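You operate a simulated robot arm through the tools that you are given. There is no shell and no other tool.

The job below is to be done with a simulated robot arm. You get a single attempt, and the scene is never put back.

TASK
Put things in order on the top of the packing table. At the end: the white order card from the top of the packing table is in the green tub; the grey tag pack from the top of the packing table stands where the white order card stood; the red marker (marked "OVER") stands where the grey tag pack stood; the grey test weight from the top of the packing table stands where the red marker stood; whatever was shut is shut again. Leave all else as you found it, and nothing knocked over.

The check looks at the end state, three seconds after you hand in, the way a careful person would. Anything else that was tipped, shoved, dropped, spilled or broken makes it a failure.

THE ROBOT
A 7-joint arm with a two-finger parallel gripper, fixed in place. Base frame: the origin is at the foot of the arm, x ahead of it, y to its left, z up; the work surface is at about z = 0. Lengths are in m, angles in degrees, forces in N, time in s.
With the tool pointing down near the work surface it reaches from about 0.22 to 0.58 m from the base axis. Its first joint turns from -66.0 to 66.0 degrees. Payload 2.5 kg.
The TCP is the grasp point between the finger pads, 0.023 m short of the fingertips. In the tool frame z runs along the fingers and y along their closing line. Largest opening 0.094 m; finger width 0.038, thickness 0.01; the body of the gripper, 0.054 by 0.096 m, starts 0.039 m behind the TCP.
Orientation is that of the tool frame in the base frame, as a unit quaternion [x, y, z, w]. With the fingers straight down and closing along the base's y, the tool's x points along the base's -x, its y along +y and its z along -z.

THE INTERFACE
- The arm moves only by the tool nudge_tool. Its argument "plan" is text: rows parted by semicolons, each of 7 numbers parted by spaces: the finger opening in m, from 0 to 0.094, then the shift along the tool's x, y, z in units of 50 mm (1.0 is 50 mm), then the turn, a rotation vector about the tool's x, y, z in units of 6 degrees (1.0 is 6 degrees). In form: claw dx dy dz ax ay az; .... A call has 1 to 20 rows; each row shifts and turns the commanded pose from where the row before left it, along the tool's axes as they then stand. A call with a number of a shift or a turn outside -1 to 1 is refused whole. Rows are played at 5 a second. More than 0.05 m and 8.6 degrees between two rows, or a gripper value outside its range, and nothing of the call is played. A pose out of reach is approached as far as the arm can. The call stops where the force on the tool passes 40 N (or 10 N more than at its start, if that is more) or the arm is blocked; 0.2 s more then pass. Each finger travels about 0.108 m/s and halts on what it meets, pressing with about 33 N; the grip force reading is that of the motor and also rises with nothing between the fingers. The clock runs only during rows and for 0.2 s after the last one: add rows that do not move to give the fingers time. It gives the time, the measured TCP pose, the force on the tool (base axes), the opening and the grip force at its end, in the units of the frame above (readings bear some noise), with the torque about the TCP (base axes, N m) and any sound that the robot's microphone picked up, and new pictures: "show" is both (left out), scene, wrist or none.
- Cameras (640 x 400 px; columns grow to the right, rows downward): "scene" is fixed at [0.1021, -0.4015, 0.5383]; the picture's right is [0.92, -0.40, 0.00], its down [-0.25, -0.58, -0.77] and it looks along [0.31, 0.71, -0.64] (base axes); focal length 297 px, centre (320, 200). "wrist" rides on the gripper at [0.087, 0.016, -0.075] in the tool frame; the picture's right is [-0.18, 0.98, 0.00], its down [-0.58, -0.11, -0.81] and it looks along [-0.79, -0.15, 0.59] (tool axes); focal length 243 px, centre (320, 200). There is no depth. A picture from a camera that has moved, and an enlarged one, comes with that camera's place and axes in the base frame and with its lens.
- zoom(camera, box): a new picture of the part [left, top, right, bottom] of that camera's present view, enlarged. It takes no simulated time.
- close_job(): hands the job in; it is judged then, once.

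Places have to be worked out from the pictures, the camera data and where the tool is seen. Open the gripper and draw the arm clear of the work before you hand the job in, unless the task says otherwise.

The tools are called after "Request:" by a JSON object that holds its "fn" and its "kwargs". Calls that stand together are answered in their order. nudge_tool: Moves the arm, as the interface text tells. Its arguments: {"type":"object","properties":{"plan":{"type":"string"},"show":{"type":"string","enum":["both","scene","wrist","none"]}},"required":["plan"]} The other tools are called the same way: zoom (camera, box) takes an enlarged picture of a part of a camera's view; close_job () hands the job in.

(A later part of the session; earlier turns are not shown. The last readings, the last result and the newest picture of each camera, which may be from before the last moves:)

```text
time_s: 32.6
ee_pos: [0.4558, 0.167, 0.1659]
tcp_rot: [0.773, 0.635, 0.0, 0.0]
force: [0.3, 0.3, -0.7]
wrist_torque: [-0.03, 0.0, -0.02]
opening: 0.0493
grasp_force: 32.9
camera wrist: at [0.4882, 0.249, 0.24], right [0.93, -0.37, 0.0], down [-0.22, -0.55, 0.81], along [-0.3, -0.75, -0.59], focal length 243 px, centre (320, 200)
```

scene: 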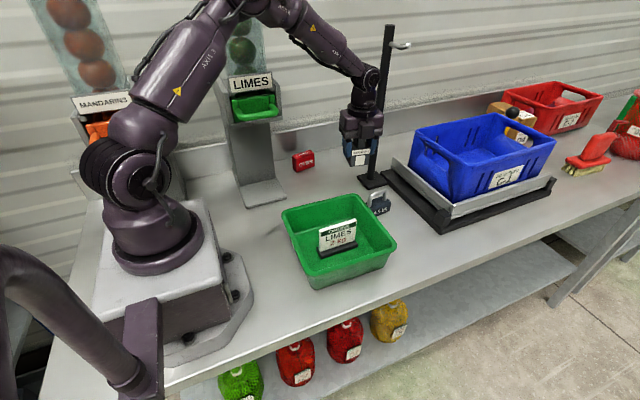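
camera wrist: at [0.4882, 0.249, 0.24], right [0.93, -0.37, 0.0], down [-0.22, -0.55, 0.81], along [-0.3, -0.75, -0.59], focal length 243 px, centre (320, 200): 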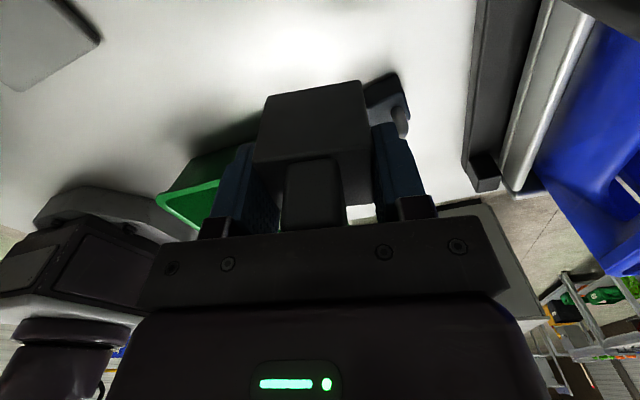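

I check the weight's back face in this view before setting the tag pack down near it.

Request:
{"fn": "zoom", "kwargs": {"camera": "wrist", "box": [240, 40, 480, 190]}}

Request:
{"fn": "zoom", "kwargs": {"camera": "scene", "box": [330, 90, 430, 230]}}

```text
2.67 times, centred on (360, 115) of wrist
camera zoom: at [0.4882, 0.249, 0.24], right [0.93, -0.37, 0.0], down [-0.22, -0.55, 0.81], along [-0.3, -0.75, -0.59], focal length 647 px, centre (213, 427)
```

zoom: 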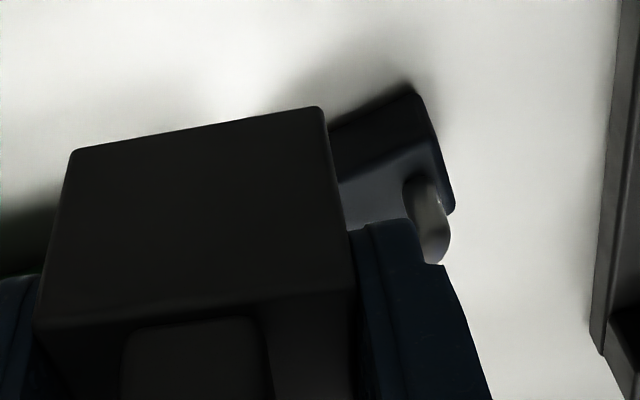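

```text
2.86 times, centred on (380, 160) of scene
camera zoom: at [0.1022, -0.4015, 0.5383], right [0.92, -0.4, 0.0], down [-0.25, -0.58, -0.77], along [0.31, 0.71, -0.64], focal length 848 px, centre (149, 314)
```

zoom: 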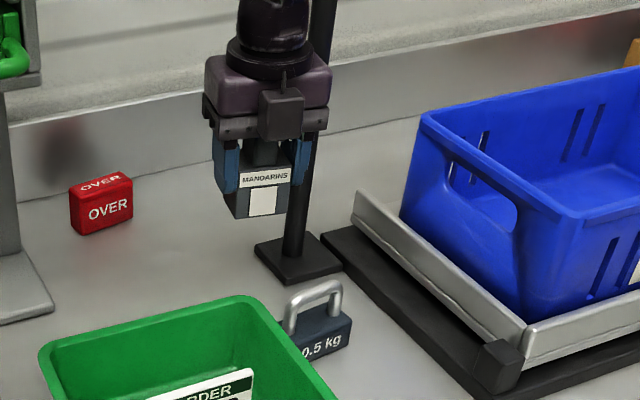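

The weight's back face is at about y 0.112, so the parking spot leaves a 30 mm gap. I lower the tag pack to just above its earlier grasp height.

Request:
{"fn": "nudge_tool", "kwargs": {"plan": "0.0 0 0 0.9 0 0 0; 0.0 0 0 0.8 0 0 0; 0.0 0 0 0.5 0 0 0; 0.0 0 0 0.16 0 0 0; 0.0 0 0 0.02 0 0 0; 0.0 0 0 0 0 0 0", "show": "both"}}

```text
time_s: 34.0
ee_pos: [0.4523, 0.1659, 0.0474]
tcp_rot: [0.772, 0.636, 0.0, 0.0]
force: [-0.1, 0.1, -0.3]
wrist_torque: [-0.02, 0.01, 0.01]
opening: 0.0496
grasp_force: 33.4
camera wrist: at [0.4852, 0.2487, 0.1209], right [0.93, -0.37, 0.0], down [-0.22, -0.55, 0.81], along [-0.3, -0.75, -0.59], focal length 243 px, centre (320, 200)
```

scene: 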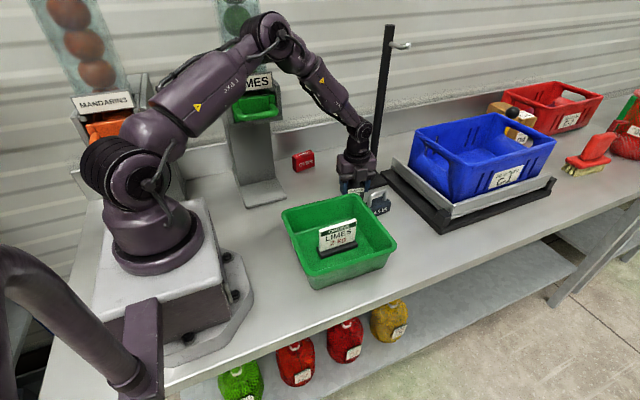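
wrist: 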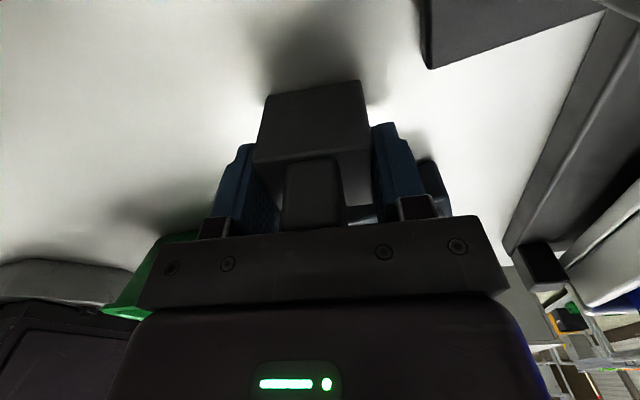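

It should be about 1 mm above the table. I go down one more millimetre and check for contact.

Request:
{"fn": "nudge_tool", "kwargs": {"plan": "0.0 0 0 0.02 0 0 0; 0.0 0 0 0 0 0 0", "show": "none"}}

```text
time_s: 34.6
ee_pos: [0.4541, 0.1668, 0.0454]
tcp_rot: [0.772, 0.636, 0.0, 0.0]
force: [-1.8, -0.7, 3.0]
wrist_torque: [0.01, 0.06, 0.03]
opening: 0.0496
grasp_force: 33.0
```

Light contact (3 N). I open the fingers and rise straight up.

Request:
{"fn": "nudge_tool", "kwargs": {"plan": "0.055 0 0 0 0 0 0; 0.066 0 0 0 0 0 0; 0.066 0 0 0 0 0 0; 0.066 0 0 -0.4 0 0 0; 0.066 0 0 -0.8 0 0 0; 0.066 0 0 -0.9 0 0 0; 0.066 0 0 -0.9 0 0 0; 0.066 0 0 0 0 0 0", "show": "both"}}

```text
time_s: 36.4
ee_pos: [0.4551, 0.1654, 0.1959]
tcp_rot: [0.771, 0.637, 0.0, -0.001]
force: [-0.1, 1.5, 1.0]
wrist_torque: [0.0, 0.0, 0.03]
opening: 0.0658
grasp_force: 0.1
camera wrist: at [0.4864, 0.2478, 0.2705], right [0.93, -0.37, 0.0], down [-0.22, -0.55, 0.81], along [-0.3, -0.75, -0.59], focal length 243 px, centre (320, 200)
```

scene: 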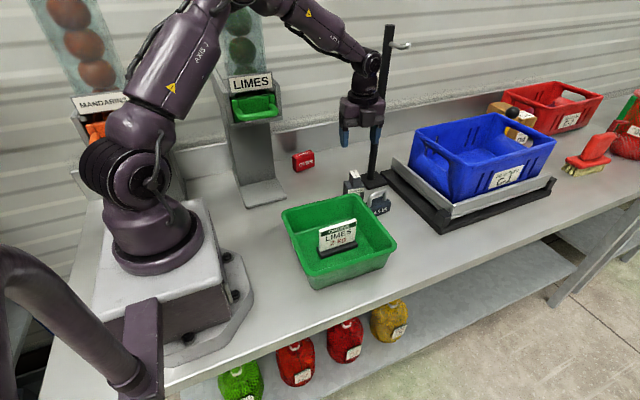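
wrist: 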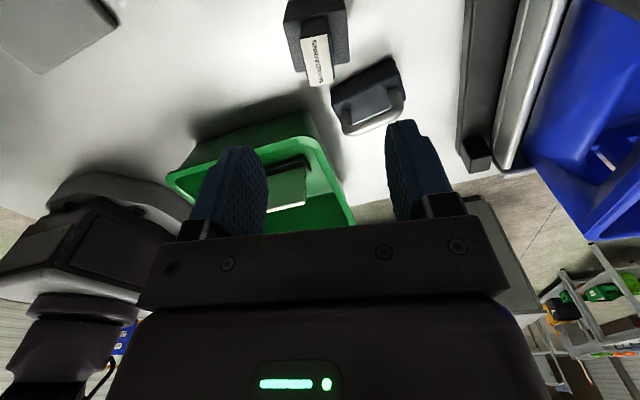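

The tag pack is parked upright. Next I yaw the tool to match the marker (+9.6°), slide to x about 0.40, and tilt 55° so the fingers point toward +y. That keeps the forearm on the side away from the dispenser.

Request:
{"fn": "nudge_tool", "kwargs": {"plan": "0.094 0 0 0 0 0 -1; 0.094 0 0 0 0 0 -1; 0.094 0 0 0 0 0 -1; 0.094 0 0 0 0 0 -0.43; 0.094 0.09 -0.54 -0.4 0 0 0; 0.094 0.09 -0.54 -0.4 0 0 0; 0.094 0 0 0 0 1 0; 0.094 0 0 0 0 1 0; 0.094 0 0 0 0 1 0; 0.094 0 0 0 0 1 0; 0.094 0 0 0 0 0 0", "show": "both"}}

```text
time_s: 38.8
ee_pos: [0.3977, 0.1671, 0.2348]
tcp_rot: [0.632, 0.747, 0.135, -0.159]
force: [-0.5, 0.5, -0.1]
wrist_torque: [0.0, 0.01, -0.05]
opening: 0.094
grasp_force: 0.1
camera wrist: at [0.4057, 0.217, 0.3393], right [1.0, 0.0, -0.08], down [0.04, -0.87, 0.5], along [-0.07, -0.5, -0.86], focal length 243 px, centre (320, 200)
```

scene: 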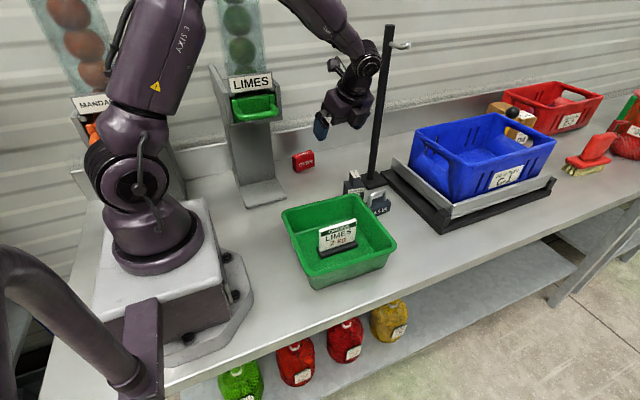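
wrist: 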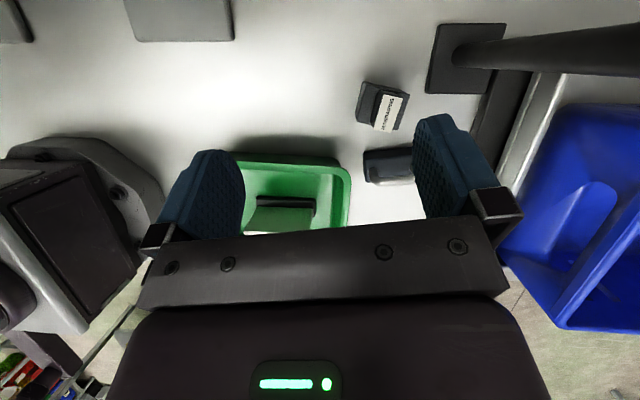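

The tilt goes the right way, with the fingers now leaning toward +y and the wrist away from the dispenser. I continue to the full 55°.

Request:
{"fn": "nudge_tool", "kwargs": {"plan": "0.094 0 0 0 0 1 0; 0.094 0 0 0 0 1 0; 0.094 0 0 0 0 1 0; 0.094 0 0 0 0 1 0; 0.094 0 0 0 0 1 0; 0.094 0 0 0 0 0.17 0; 0.094 0 0 0 0 0 0; 0.094 0 0 0 0 0 0", "show": "both"}}

```text
time_s: 40.6
ee_pos: [0.3991, 0.1663, 0.2365]
tcp_rot: [0.572, 0.678, 0.298, -0.353]
force: [-0.2, 0.2, 0.0]
wrist_torque: [0.01, 0.01, -0.01]
opening: 0.0943
grasp_force: 0.1
camera wrist: at [0.416, 0.1581, 0.3499], right [0.99, 0.06, -0.15], down [0.06, -1.0, -0.01], along [-0.15, 0.01, -0.99], focal length 243 px, centre (320, 200)
```

scene: 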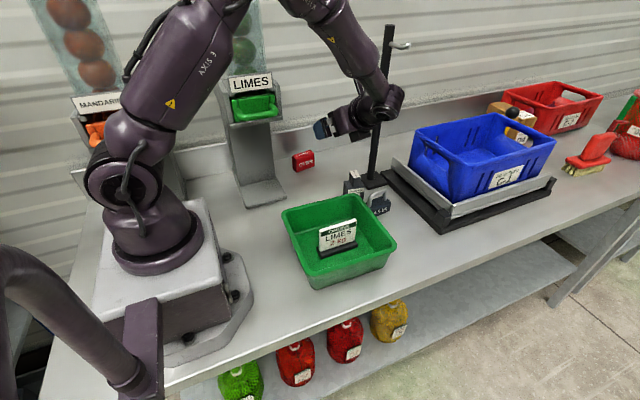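
wrist: 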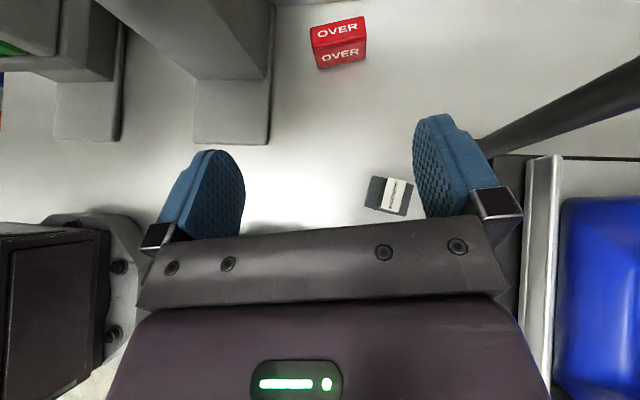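

The wrist camera now looks straight down, which suits measuring the marker, the dispenser foot and the parked tag pack. I zoom in on the marker.

Request:
{"fn": "zoom", "kwargs": {"camera": "wrist", "box": [270, 0, 430, 100]}}

Request:
{"fn": "zoom", "kwargs": {"camera": "scene", "box": [180, 0, 420, 180]}}

Request:
{"fn": "zoom", "kwargs": {"camera": "wrist", "box": [0, 0, 300, 190]}}

```text
4.00 times, centred on (350, 50) of wrist
camera zoom: at [0.416, 0.1581, 0.3499], right [0.99, 0.06, -0.15], down [0.06, -1.0, -0.01], along [-0.15, 0.01, -0.99], focal length 970 px, centre (200, 800)
```

zoom: 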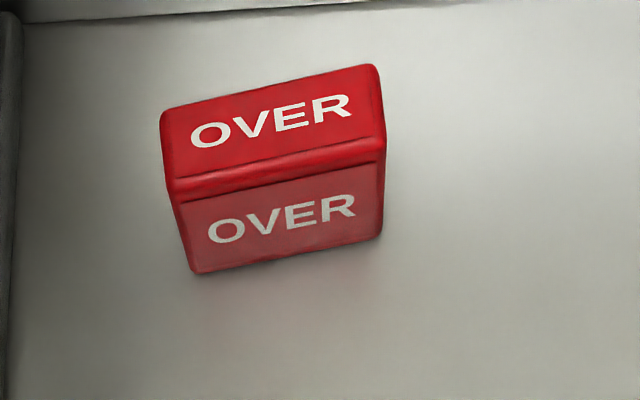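

```text
2.22 times, centred on (300, 90) of scene
camera zoom: at [0.1021, -0.4015, 0.5383], right [0.92, -0.4, 0.0], down [-0.25, -0.58, -0.77], along [0.31, 0.71, -0.64], focal length 660 px, centre (364, 444)
```

zoom: 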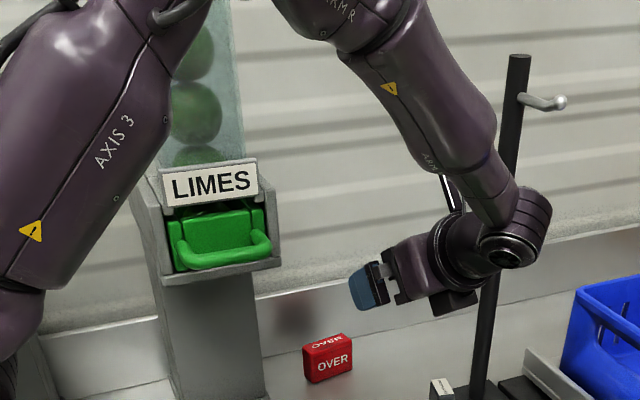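

```text
2.11 times, centred on (150, 95) of wrist
camera zoom: at [0.416, 0.1581, 0.3499], right [0.99, 0.06, -0.15], down [0.06, -1.0, -0.01], along [-0.15, 0.01, -0.99], focal length 511 px, centre (678, 421)
```

zoom: 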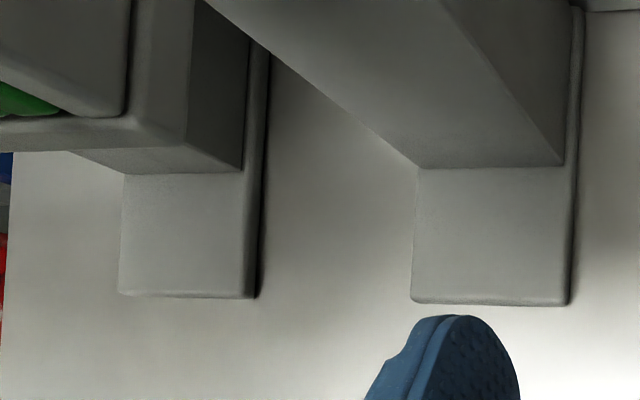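

The marker measures about 67 x 24 x 52 mm, centred at (0.380, 0.3705) and yawed 10°. I bring the tilted tool halfway in at a safe height and look at the arm against the dispenser.

Request:
{"fn": "nudge_tool", "kwargs": {"plan": "0.094 0.167 0.052 0.684 0 0 0; 0.094 0.167 0.052 0.684 0 0 0; 0.094 0.167 0.052 0.684 0 0 0; 0.094 0 0 0 0 0 0; 0.094 0 0 0 0 0 0", "show": "both"}}

Request:
{"fn": "zoom", "kwargs": {"camera": "scene", "box": [180, 0, 420, 180]}}

```text
time_s: 41.8
ee_pos: [0.3921, 0.2632, 0.1958]
tcp_rot: [0.573, 0.677, 0.298, -0.352]
force: [-0.2, -0.1, -0.7]
wrist_torque: [0.01, 0.02, -0.02]
opening: 0.0941
grasp_force: 0.0
camera wrist: at [0.409, 0.2556, 0.3107], right [0.99, 0.06, -0.15], down [0.06, -1.0, -0.01], along [-0.15, 0.01, -0.99], focal length 243 px, centre (320, 200)
```

scene: 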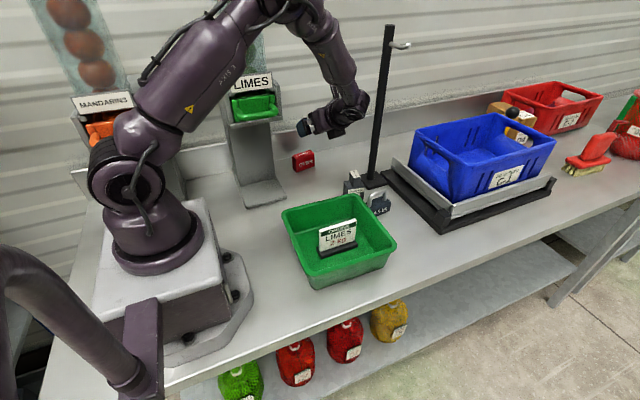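
wrist: 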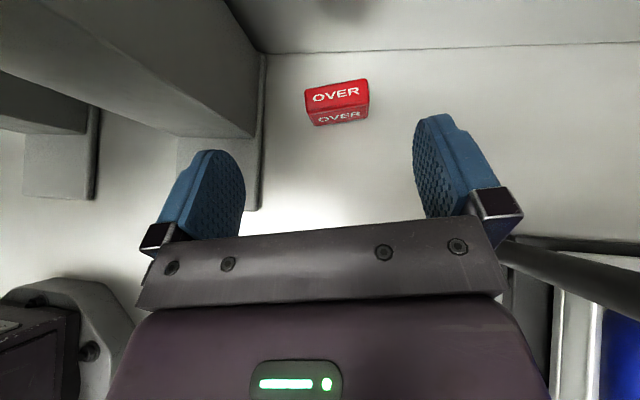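

```text
2.22 times, centred on (300, 90) of scene
camera zoom: at [0.1021, -0.4015, 0.5383], right [0.92, -0.4, 0.0], down [-0.25, -0.58, -0.77], along [0.31, 0.71, -0.64], focal length 660 px, centre (364, 444)
```

zoom: 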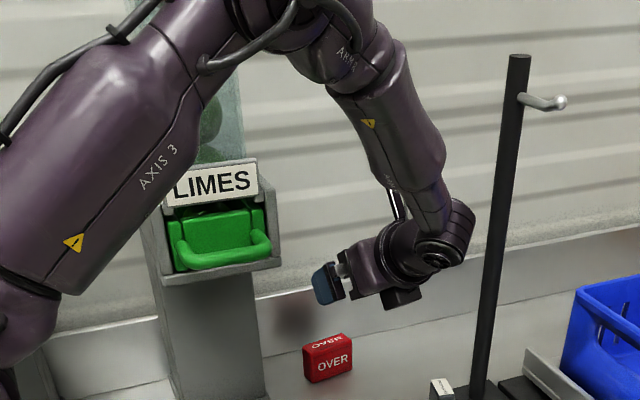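

There is a clear gap between the forearm and the dispenser. I continue to the spot above the marker.

Request:
{"fn": "nudge_tool", "kwargs": {"plan": "0.094 0.167 0.052 0.684 0 0 0; 0.094 0.167 0.052 0.684 0 0 0; 0.094 0.167 0.052 0.684 0 0 0; 0.094 0 0 0 0 0 0; 0.094 0 0 0 0 0 0", "show": "both"}}

Request:
{"fn": "zoom", "kwargs": {"camera": "scene", "box": [180, 0, 420, 180]}}

```text
time_s: 43.0
ee_pos: [0.3833, 0.3618, 0.1595]
tcp_rot: [0.573, 0.677, 0.299, -0.353]
force: [0.0, 0.1, -0.5]
wrist_torque: [0.01, 0.01, -0.02]
opening: 0.0939
grasp_force: 0.1
camera wrist: at [0.4003, 0.354, 0.2734], right [0.99, 0.06, -0.15], down [0.06, -1.0, -0.01], along [-0.15, 0.01, -0.99], focal length 243 px, centre (320, 200)
```

scene: 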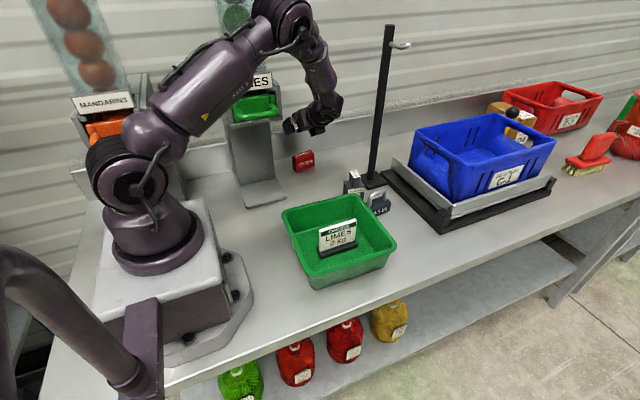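
wrist: 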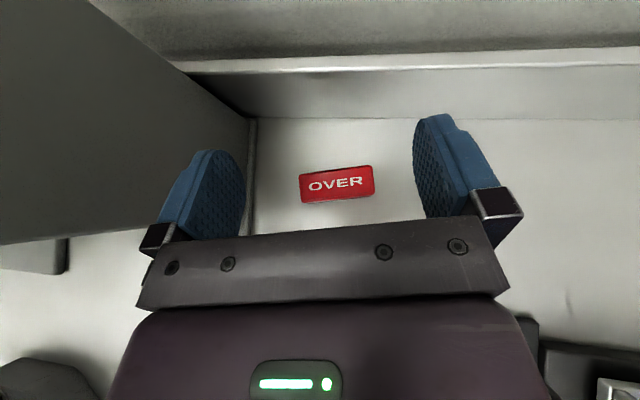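

```text
2.22 times, centred on (300, 90) of scene
camera zoom: at [0.1021, -0.4015, 0.5383], right [0.92, -0.4, 0.0], down [-0.25, -0.58, -0.77], along [0.31, 0.71, -0.64], focal length 660 px, centre (364, 444)
```

zoom: 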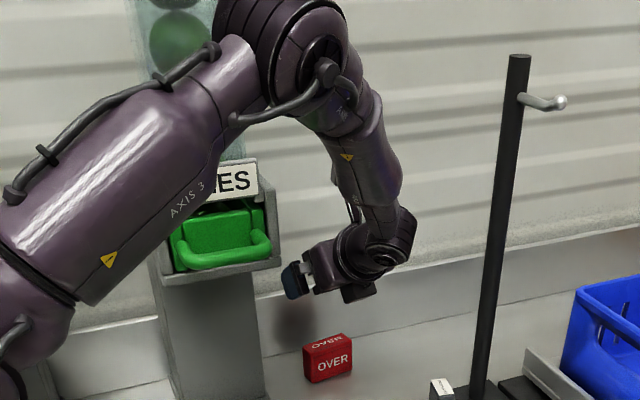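

The marker lies between the fingers with about 9 mm of front offset, as planned. I descend 50 mm and check the elbow and forearm against the dispenser again.

Request:
{"fn": "nudge_tool", "kwargs": {"plan": "0.094 -0.41 0 0.287 0 0 0; 0.094 -0.41 0 0.287 0 0 0; 0.094 0 0 0 0 0 0", "show": "both"}}

Request:
{"fn": "zoom", "kwargs": {"camera": "scene", "box": [200, 0, 360, 180]}}

```text
time_s: 43.8
ee_pos: [0.3821, 0.3614, 0.1095]
tcp_rot: [0.573, 0.677, 0.298, -0.353]
force: [0.6, 0.5, -0.1]
wrist_torque: [0.0, -0.01, 0.02]
opening: 0.0939
grasp_force: 0.1
camera wrist: at [0.3997, 0.3532, 0.2219], right [0.99, 0.06, -0.15], down [0.06, -1.0, -0.01], along [-0.15, 0.01, -0.99], focal length 243 px, centre (320, 200)
```

scene: 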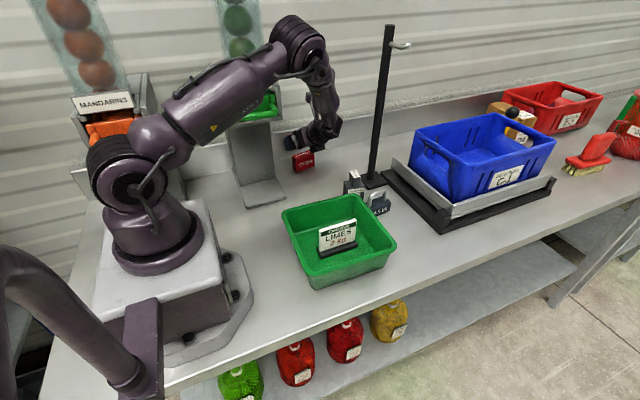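
wrist: 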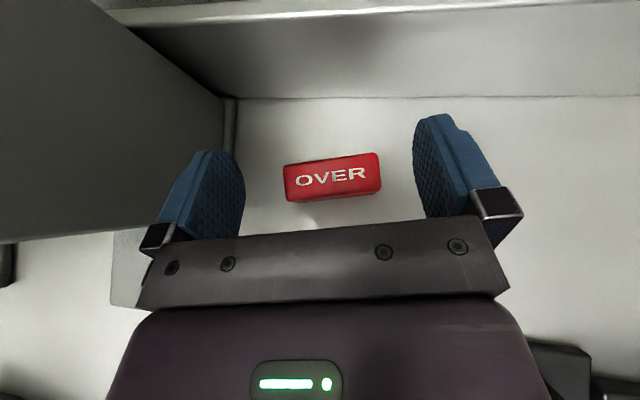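

```text
2.22 times, centred on (280, 90) of scene
camera zoom: at [0.1021, -0.4015, 0.5383], right [0.92, -0.4, 0.0], down [-0.25, -0.58, -0.77], along [0.31, 0.71, -0.64], focal length 660 px, centre (409, 444)
```

zoom: 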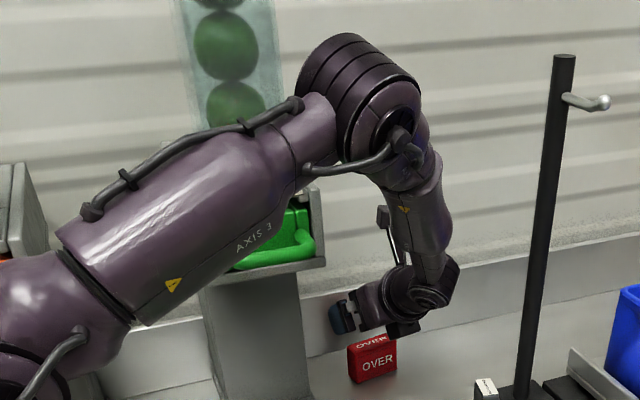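

The elbow moves right and down, away from the hopper, with a visible gap. I go down another 35 mm and check.

Request:
{"fn": "nudge_tool", "kwargs": {"plan": "0.094 -0.287 0 0.2 0 0 0; 0.094 -0.287 0 0.2 0 0 0; 0.094 0 0 0 0 0 0", "show": "both"}}

Request:
{"fn": "zoom", "kwargs": {"camera": "scene", "box": [200, 20, 360, 180]}}

```text
time_s: 44.6
ee_pos: [0.3822, 0.3606, 0.0742]
tcp_rot: [0.572, 0.677, 0.298, -0.353]
force: [0.1, 0.5, 0.4]
wrist_torque: [0.0, 0.01, 0.03]
opening: 0.0941
grasp_force: 0.0
camera wrist: at [0.3995, 0.3532, 0.1868], right [0.99, 0.06, -0.15], down [0.06, -1.0, -0.01], along [-0.15, 0.01, -0.99], focal length 243 px, centre (320, 200)
```

scene: 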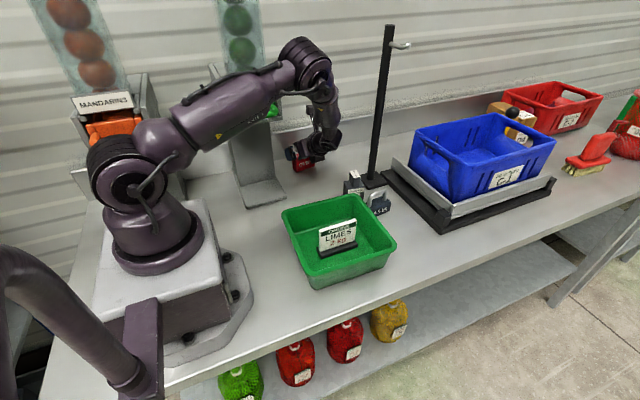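
wrist: 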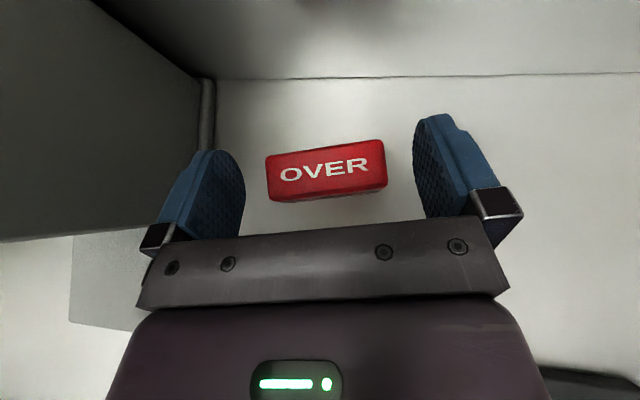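

```text
2.50 times, centred on (280, 100) of scene
camera zoom: at [0.1021, -0.4015, 0.5383], right [0.92, -0.4, 0.0], down [-0.25, -0.58, -0.77], along [0.31, 0.71, -0.64], focal length 742 px, centre (420, 450)
```

zoom: 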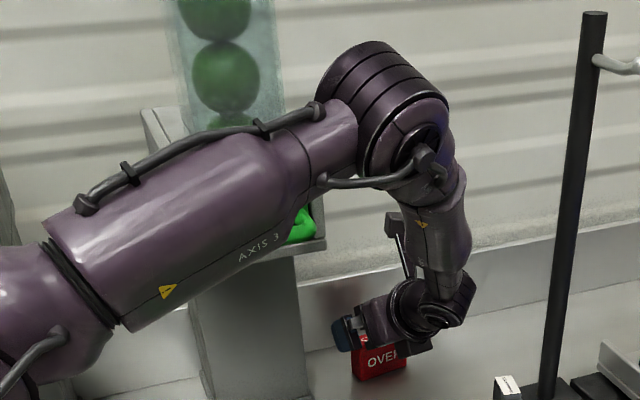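

By my estimate the elbow has swung well to the right, giving better clearance than I planned for, and the marker is centred between the fingers. I descend to the grasp height of about 0.038.

Request:
{"fn": "nudge_tool", "kwargs": {"plan": "0.094 -0.295 0 0.207 0 0 0; 0.094 -0.295 0 0.207 0 0 0; 0.094 0 0 0 0 0 0", "show": "both"}}

Request:
{"fn": "zoom", "kwargs": {"camera": "scene", "box": [220, 60, 380, 200]}}

```text
time_s: 45.4
ee_pos: [0.3837, 0.3618, 0.0378]
tcp_rot: [0.573, 0.677, 0.299, -0.352]
force: [-0.5, 0.0, -0.1]
wrist_torque: [0.01, -0.01, 0.0]
opening: 0.094
grasp_force: 0.0
camera wrist: at [0.4, 0.3536, 0.1522], right [0.99, 0.06, -0.15], down [0.06, -1.0, -0.01], along [-0.15, 0.01, -0.99], focal length 243 px, centre (320, 200)
```

scene: 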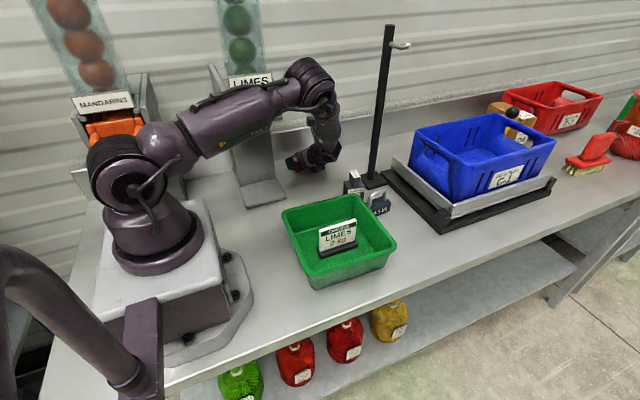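
wrist: 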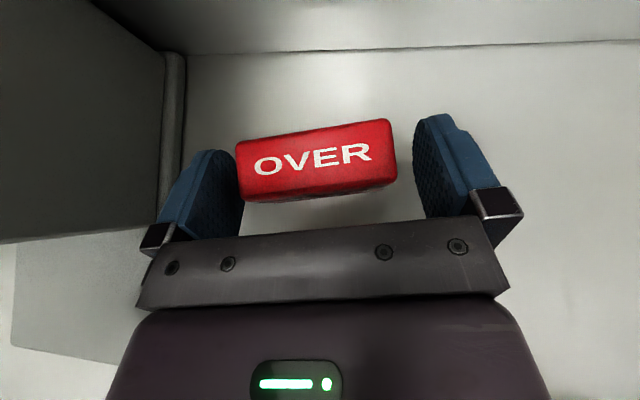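

```text
2.86 times, centred on (300, 130) of scene
camera zoom: at [0.1021, -0.4015, 0.5383], right [0.92, -0.4, 0.0], down [-0.25, -0.58, -0.77], along [0.31, 0.71, -0.64], focal length 848 px, centre (377, 400)
```

zoom: 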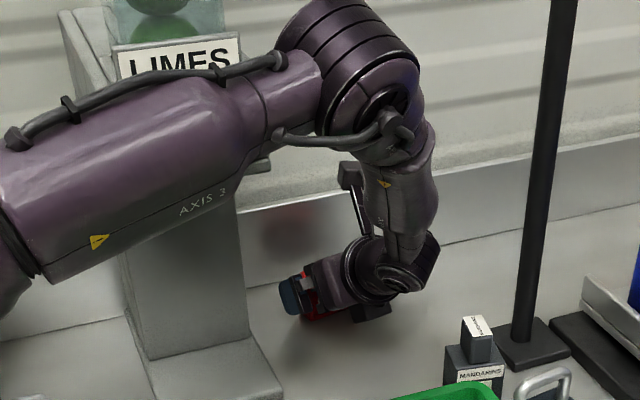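

There is no contact and the marker is nearly centred. I shift 2 mm toward the left and close on it.

Request:
{"fn": "nudge_tool", "kwargs": {"plan": "0.094 0 -0.04 0 0 0 0; 0.08 0 0 0 0 0 0; 0.07 0 0 0 0 0 0; 0.0 0 0 0 0 0 0; 0.0 0 0 0 0 0 0; 0.0 0 0 0 0 0 0", "show": "both"}}

```text
time_s: 46.8
ee_pos: [0.3796, 0.3618, 0.039]
tcp_rot: [0.572, 0.677, 0.298, -0.353]
force: [-0.2, -0.6, 0.9]
wrist_torque: [0.01, -0.04, -0.02]
opening: 0.0693
grasp_force: 32.8
camera wrist: at [0.3977, 0.3538, 0.1522], right [0.99, 0.06, -0.15], down [0.06, -1.0, -0.01], along [-0.15, 0.01, -0.99], focal length 243 px, centre (320, 200)
```

scene: 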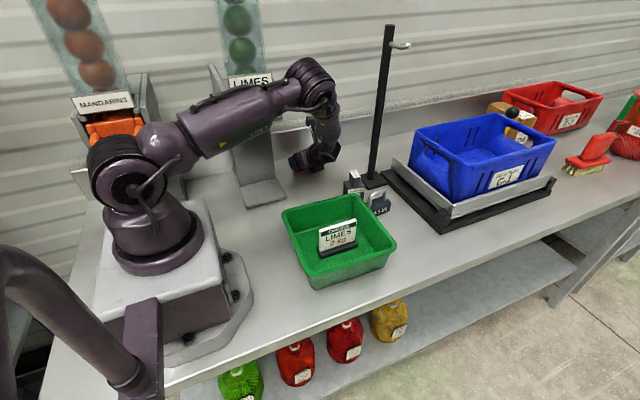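
wrist: 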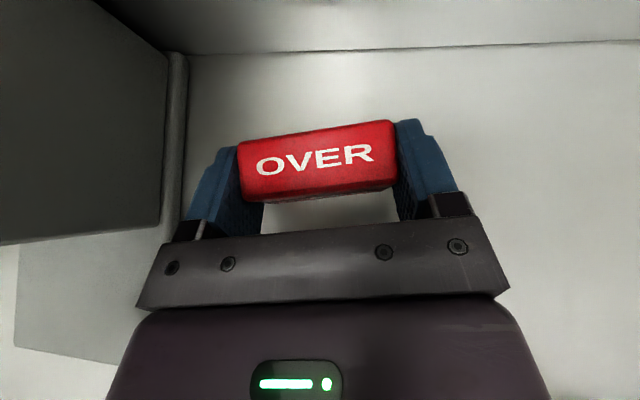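

The marker is held at an opening of 0.069, matching its length. I lift straight up 120 mm, then go back out along the same path.

Request:
{"fn": "nudge_tool", "kwargs": {"plan": "0.0 0.246 0 -0.172 0 0 0; 0.0 0.492 0 -0.344 0 0 0; 0.0 0.574 0 -0.402 0 0 0; 0.0 0.656 0 -0.459 0 0 0; 0.0 0 0 0 0 0 0; 0.0 -0.167 -0.052 -0.684 0 0 0; 0.0 -0.167 -0.052 -0.684 0 0 0; 0.0 -0.167 -0.052 -0.684 0 0 0; 0.0 -0.167 -0.052 -0.684 0 0 0; 0.0 0 0 0 0 0 0", "show": "both"}}

```text
time_s: 49.0
ee_pos: [0.3901, 0.2292, 0.2111]
tcp_rot: [0.573, 0.677, 0.299, -0.353]
force: [0.6, -0.8, -0.9]
wrist_torque: [0.01, -0.01, 0.01]
opening: 0.0696
grasp_force: 33.0
camera wrist: at [0.4077, 0.2216, 0.3243], right [0.99, 0.06, -0.15], down [0.06, -1.0, -0.01], along [-0.15, 0.01, -0.99], focal length 243 px, centre (320, 200)
```

scene: 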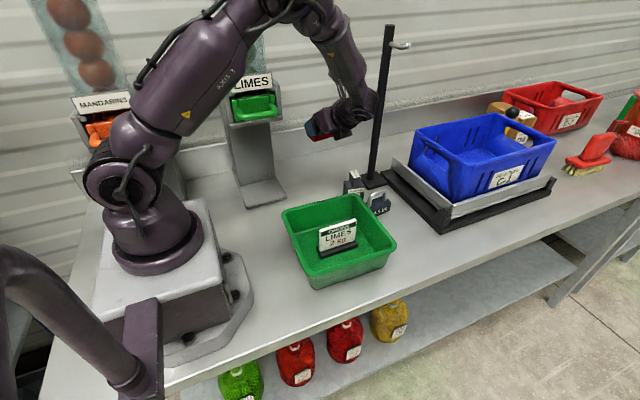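
wrist: 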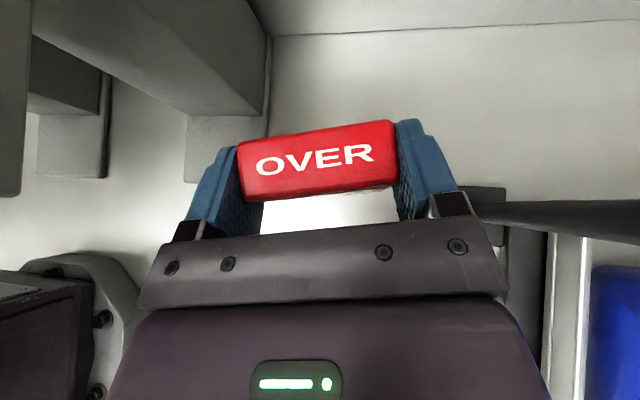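

The marker is clear of the dispenser. I carry it back toward -y and over to the tag pack's old spot at (0.479, -0.053), turning the yaw to -11° on the way.

Request:
{"fn": "nudge_tool", "kwargs": {"plan": "0.0 -0.377 -0.112 -0.539 0 0 0; 0.0 -0.377 -0.112 -0.539 0 0 0; 0.0 -0.377 -0.112 -0.539 0 0 0; 0.0 -0.567 0.215 -0.594 0 0 0; 0.0 -0.567 0.215 -0.594 0 0 0; 0.0 -0.567 0.215 -0.594 0 0 0; 0.0 -0.567 0.215 -0.594 0 0 0; 0.0 -0.567 0.215 -0.594 0 0 0; 0.0 0 0 0 -0.703 0 0.492; 0.0 0 0 0 -0.703 0 0.492; 0.0 0 0 0 -0.703 0 0.492; 0.0 0 0 0 -0.703 0 0.492; 0.0 0 0 0 0 0 0; 0.0 0 0 0 0 0 0", "show": "both"}}

```text
time_s: 52.0
ee_pos: [0.4768, -0.0609, 0.178]
tcp_rot: [0.685, 0.563, 0.357, -0.294]
force: [-0.2, 0.0, -0.3]
wrist_torque: [-0.01, 0.02, -0.01]
opening: 0.0695
grasp_force: 33.0
camera wrist: at [0.4911, -0.0746, 0.2915], right [0.94, -0.29, -0.15], down [-0.3, -0.95, -0.01], along [-0.14, 0.06, -0.99], focal length 243 px, centre (320, 200)
```

scene: 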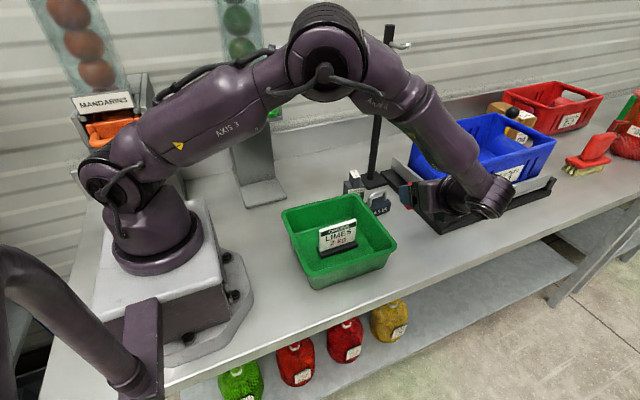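
wrist: 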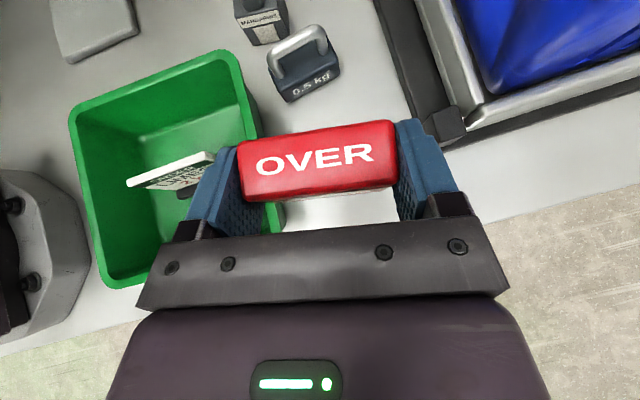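

The marker would land right, but at -11° yaw the gripper body would pass close to the tub rim on descent. I turn back to +9.6° yaw, which swings the gripper body away from the tub, and zoom to check positions.

Request:
{"fn": "nudge_tool", "kwargs": {"plan": "0.0 0 0 0 0.703 0 -0.492; 0.0 0 0 0 0.703 0 -0.492; 0.0 0 0 0 0.703 0 -0.492; 0.0 0 0 0 0.703 0 -0.492; 0.0 0 0.072 0 0 0 0; 0.0 0 0 0 0 0 0; 0.0 0 0 0 0 0 0", "show": "both"}}

Request:
{"fn": "zoom", "kwargs": {"camera": "wrist", "box": [80, 0, 420, 220]}}

```text
time_s: 53.6
ee_pos: [0.4807, -0.0603, 0.178]
tcp_rot: [0.573, 0.677, 0.299, -0.352]
force: [0.0, -0.2, -1.4]
wrist_torque: [0.0, -0.01, -0.01]
opening: 0.0694
grasp_force: 33.1
camera wrist: at [0.4983, -0.0675, 0.2918], right [0.99, 0.06, -0.15], down [0.06, -1.0, -0.01], along [-0.15, 0.01, -0.99], focal length 243 px, centre (320, 200)
```

scene: 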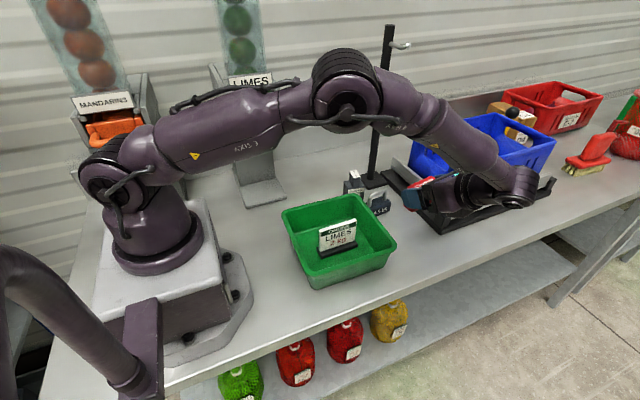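
wrist: 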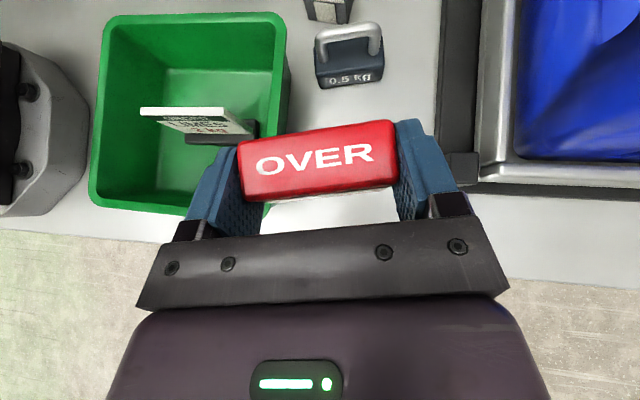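

```text
1.82 times, centred on (250, 110) of wrist
camera zoom: at [0.4983, -0.0675, 0.2918], right [0.99, 0.06, -0.15], down [0.06, -1.0, -0.01], along [-0.15, 0.01, -0.99], focal length 441 px, centre (447, 364)
```

zoom: 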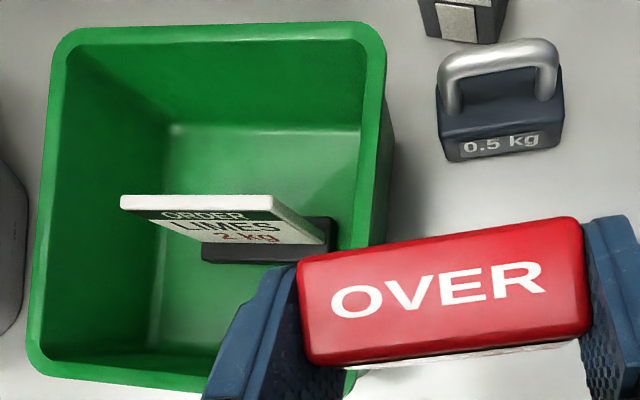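

The top-down view confirms good clearance at this yaw. I put the tub's rim edge at x 0.422, z 0.068. I lower the marker toward the table.

Request:
{"fn": "nudge_tool", "kwargs": {"plan": "0.0 -0.533 0 0.373 0 0 0; 0.0 -0.533 0 0.373 0 0 0; 0.0 -0.533 0 0.373 0 0 0; 0.0 -0.533 0 0.373 0 0 0; 0.0 -0.082 0 0.057 0 0 0; 0.0 0 0 0 0 0 0", "show": "both"}}

Request:
{"fn": "zoom", "kwargs": {"camera": "scene", "box": [340, 150, 500, 270]}}

```text
time_s: 55.0
ee_pos: [0.4801, -0.0597, 0.0424]
tcp_rot: [0.572, 0.678, 0.298, -0.353]
force: [-0.1, 0.2, -1.0]
wrist_torque: [0.01, 0.0, 0.03]
opening: 0.0693
grasp_force: 33.0
camera wrist: at [0.498, -0.0676, 0.1571], right [0.99, 0.06, -0.15], down [0.06, -1.0, -0.01], along [-0.15, 0.01, -0.99], focal length 243 px, centre (320, 200)
```

scene: 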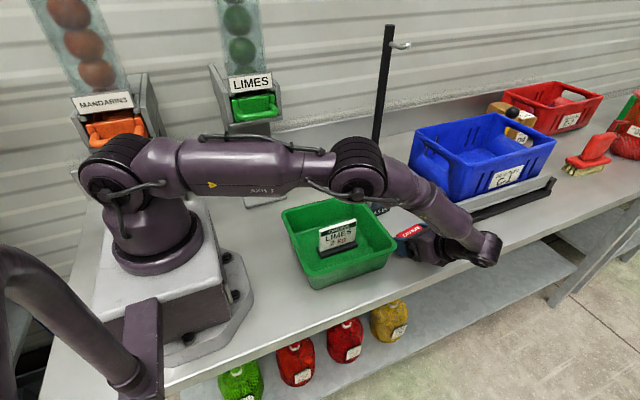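
wrist: 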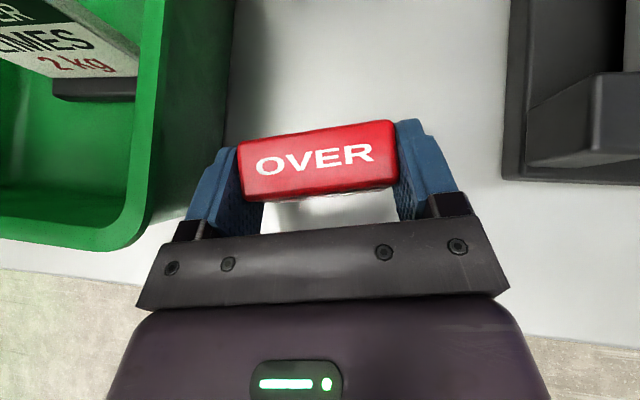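

```text
3.33 times, centred on (420, 210) of scene
camera zoom: at [0.1021, -0.4015, 0.5383], right [0.92, -0.4, 0.0], down [-0.25, -0.58, -0.77], along [0.31, 0.71, -0.64], focal length 990 px, centre (-13, 167)
```

zoom: 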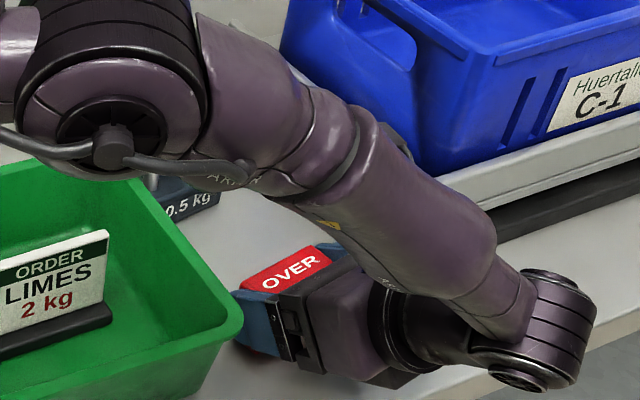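

The marker is about 4 mm above the table and everything is clear. I lower in small steps until contact.

Request:
{"fn": "nudge_tool", "kwargs": {"plan": "0.0 -0.041 0 0.029 0 0 0; 0.0 0 0 0 0 0 0", "show": "none"}}

```text
time_s: 55.6
ee_pos: [0.481, -0.06, 0.0407]
tcp_rot: [0.573, 0.677, 0.298, -0.353]
force: [0.4, -0.6, 0.0]
wrist_torque: [-0.01, -0.02, 0.0]
opening: 0.0692
grasp_force: 32.7
```

No contact yet; another 1.5 mm.

Request:
{"fn": "nudge_tool", "kwargs": {"plan": "0.0 -0.0246 0 0.0172 0 0 0; 0.0 0 0 0 0 0 0", "show": "none"}}

```text
time_s: 56.2
ee_pos: [0.4805, -0.0601, 0.0389]
tcp_rot: [0.573, 0.677, 0.299, -0.352]
force: [0.4, -0.6, -0.7]
wrist_torque: [-0.03, -0.04, -0.01]
opening: 0.0693
grasp_force: 33.2
```

Still free at z 0.039; 1 mm more.

Request:
{"fn": "nudge_tool", "kwargs": {"plan": "0.0 -0.0164 0 0.0115 0 0 0; 0.0 0 0 0 0 0 0", "show": "none"}}

```text
time_s: 56.8
ee_pos: [0.4812, -0.0592, 0.039]
tcp_rot: [0.572, 0.677, 0.299, -0.353]
force: [-1.5, -0.2, 5.4]
wrist_torque: [-0.04, 0.17, 0.01]
opening: 0.0693
grasp_force: 33.0
```

Contact at 5 N. I release with a narrow opening of 0.078 so the left finger stays clear of the tub rim, back off along the tool axis, then rise.

Request:
{"fn": "nudge_tool", "kwargs": {"plan": "0.073 0 0 0 0 0 0; 0.078 0 0 0 0 0 0; 0.078 0 0 0 0 0 0; 0.078 0 0 -0.3 0 0 0; 0.078 0 0 -0.6 0 0 0; 0.078 0.41 0 -0.287 0 0 0; 0.078 0.656 0 -0.459 0 0 0; 0.078 0.656 0 -0.459 0 0 0; 0.078 0 0 0 0 0 0", "show": "both"}}

Request:
{"fn": "zoom", "kwargs": {"camera": "scene", "box": [340, 150, 500, 270]}}

```text
time_s: 58.8
ee_pos: [0.485, -0.0961, 0.1703]
tcp_rot: [0.573, 0.677, 0.299, -0.353]
force: [0.4, -1.0, -0.1]
wrist_torque: [-0.01, 0.03, -0.02]
opening: 0.0779
grasp_force: 0.0
camera wrist: at [0.5044, -0.1034, 0.2844], right [0.99, 0.06, -0.15], down [0.06, -1.0, -0.01], along [-0.15, 0.01, -0.99], focal length 243 px, centre (320, 200)
```

scene: 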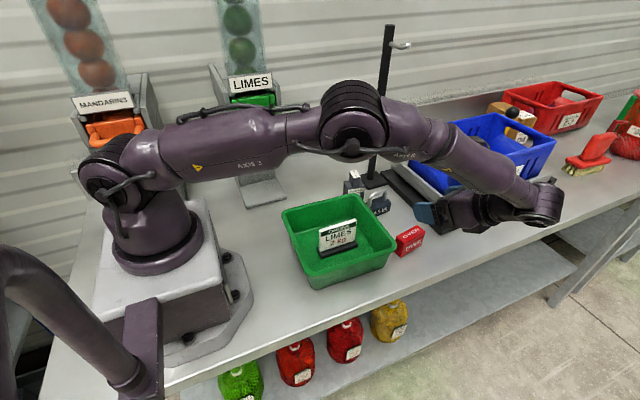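
wrist: 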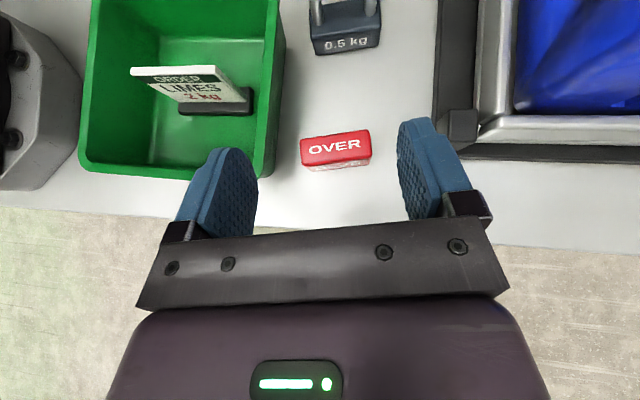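

```text
3.33 times, centred on (420, 210) of scene
camera zoom: at [0.1021, -0.4015, 0.5383], right [0.92, -0.4, 0.0], down [-0.25, -0.58, -0.77], along [0.31, 0.71, -0.64], focal length 990 px, centre (-13, 167)
```

zoom: 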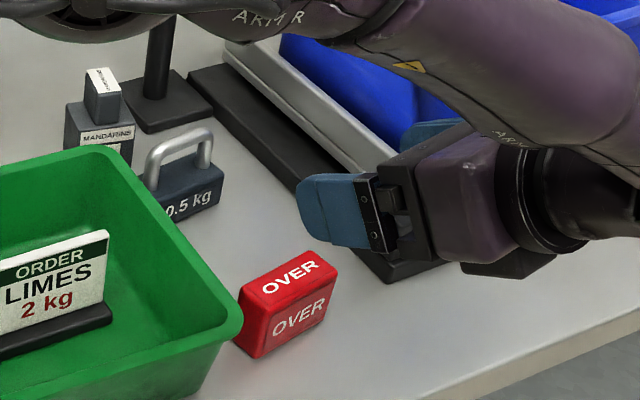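

The marker stands at about (0.481, -0.051) in the tag pack's old spot. I measure the weight from this top-down view.

Request:
{"fn": "nudge_tool", "kwargs": {"plan": "0.09 0.3 0.05 0.6 0 0 0; 0.09 0.3 0 0.6 0 0 0; 0.09 0 0 0 0 0 0; 0.09 0 0 0 0 0 0", "show": "both"}}

Request:
{"fn": "zoom", "kwargs": {"camera": "wrist", "box": [240, 0, 440, 125]}}

```text
time_s: 59.8
ee_pos: [0.4789, -0.0293, 0.1592]
tcp_rot: [0.572, 0.678, 0.297, -0.353]
force: [0.3, 0.8, 0.3]
wrist_torque: [0.0, -0.02, -0.01]
opening: 0.09
grasp_force: 0.1
camera wrist: at [0.4961, -0.0374, 0.2735], right [0.99, 0.06, -0.15], down [0.06, -1.0, -0.01], along [-0.15, 0.01, -0.99], focal length 243 px, centre (320, 200)
```

scene: 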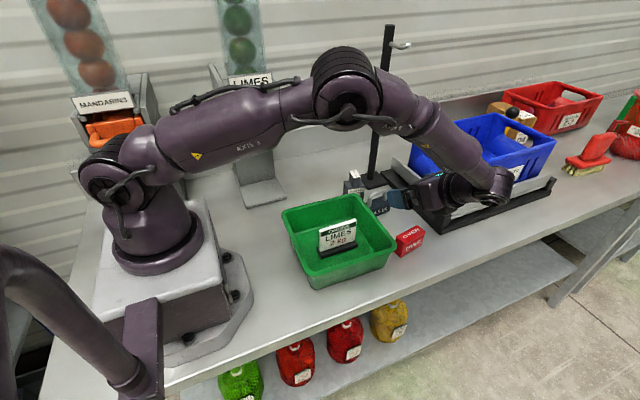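
wrist: 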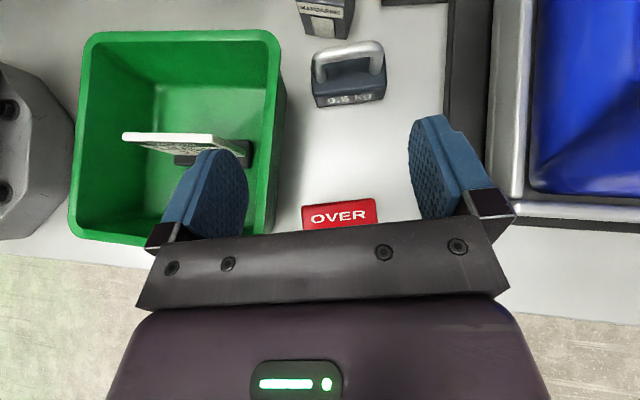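

```text
3.20 times, centred on (340, 62) of wrist
camera zoom: at [0.4961, -0.0374, 0.2735], right [0.99, 0.06, -0.15], down [0.06, -1.0, -0.01], along [-0.15, 0.01, -0.99], focal length 776 px, centre (256, 640)
```

zoom: 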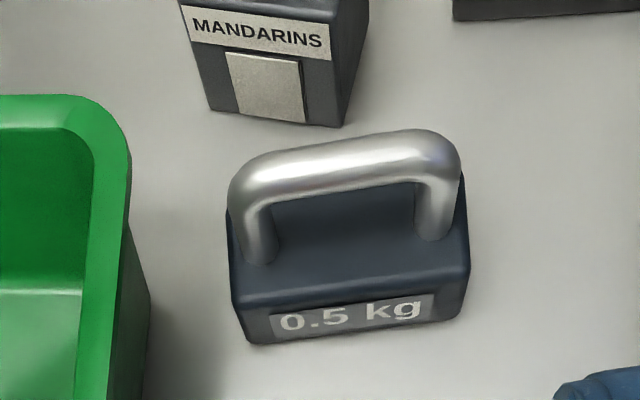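

The weight body is about 74 x 35 x 33 mm, centred at (0.481, 0.093) and yawed 8°, with its left end roughly 20 mm from the tub rim. I move the tilted tool above it with the fingers at 0.088 and check the finger-to-rim gap before descending.

Request:
{"fn": "nudge_tool", "kwargs": {"plan": "0.088 0.229 0.169 0.788 0 0 0; 0.088 0.229 0.169 0.788 0 0 0; 0.088 0.229 0.169 0.788 0 0 0; 0.088 0 0 0 0 0 0; 0.088 0 0 0 0 0 0", "show": "both"}}

Request:
{"fn": "zoom", "kwargs": {"camera": "wrist", "box": [120, 80, 540, 260]}}

```text
time_s: 61.0
ee_pos: [0.4858, 0.0898, 0.1191]
tcp_rot: [0.574, 0.677, 0.298, -0.351]
force: [0.1, 0.8, -1.2]
wrist_torque: [0.0, 0.06, -0.01]
opening: 0.0879
grasp_force: 0.1
camera wrist: at [0.5029, 0.082, 0.2328], right [0.99, 0.06, -0.15], down [0.06, -1.0, -0.01], along [-0.15, 0.01, -0.99], focal length 243 px, centre (320, 200)
```

scene: 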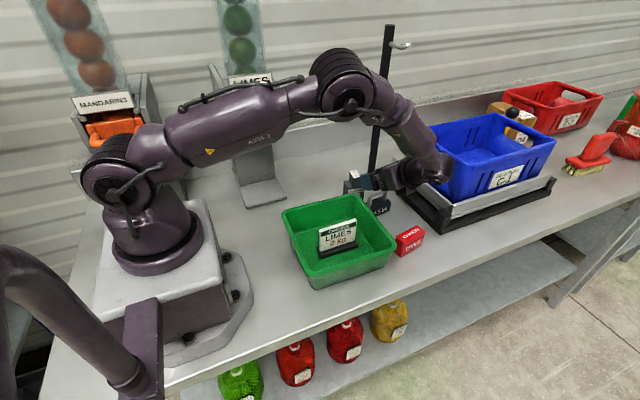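
wrist: 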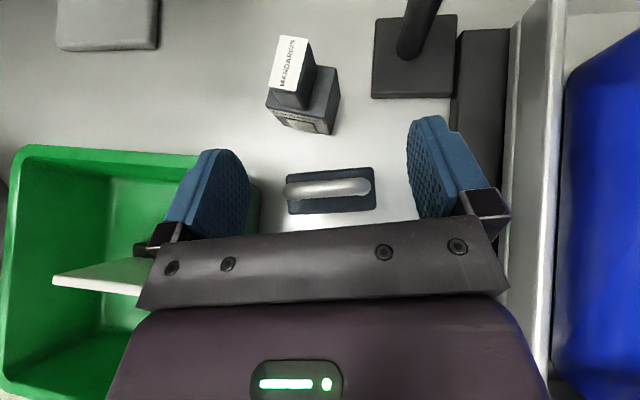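

```text
1.52 times, centred on (330, 170) of wrist
camera zoom: at [0.5029, 0.082, 0.2328], right [0.99, 0.06, -0.15], down [0.06, -1.0, -0.01], along [-0.15, 0.01, -0.99], focal length 370 px, centre (305, 246)
```

zoom: 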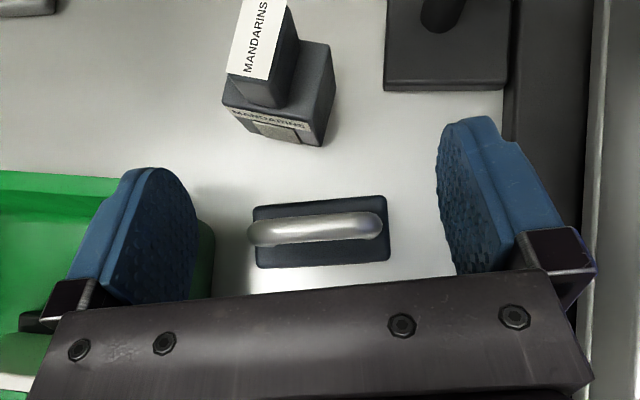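

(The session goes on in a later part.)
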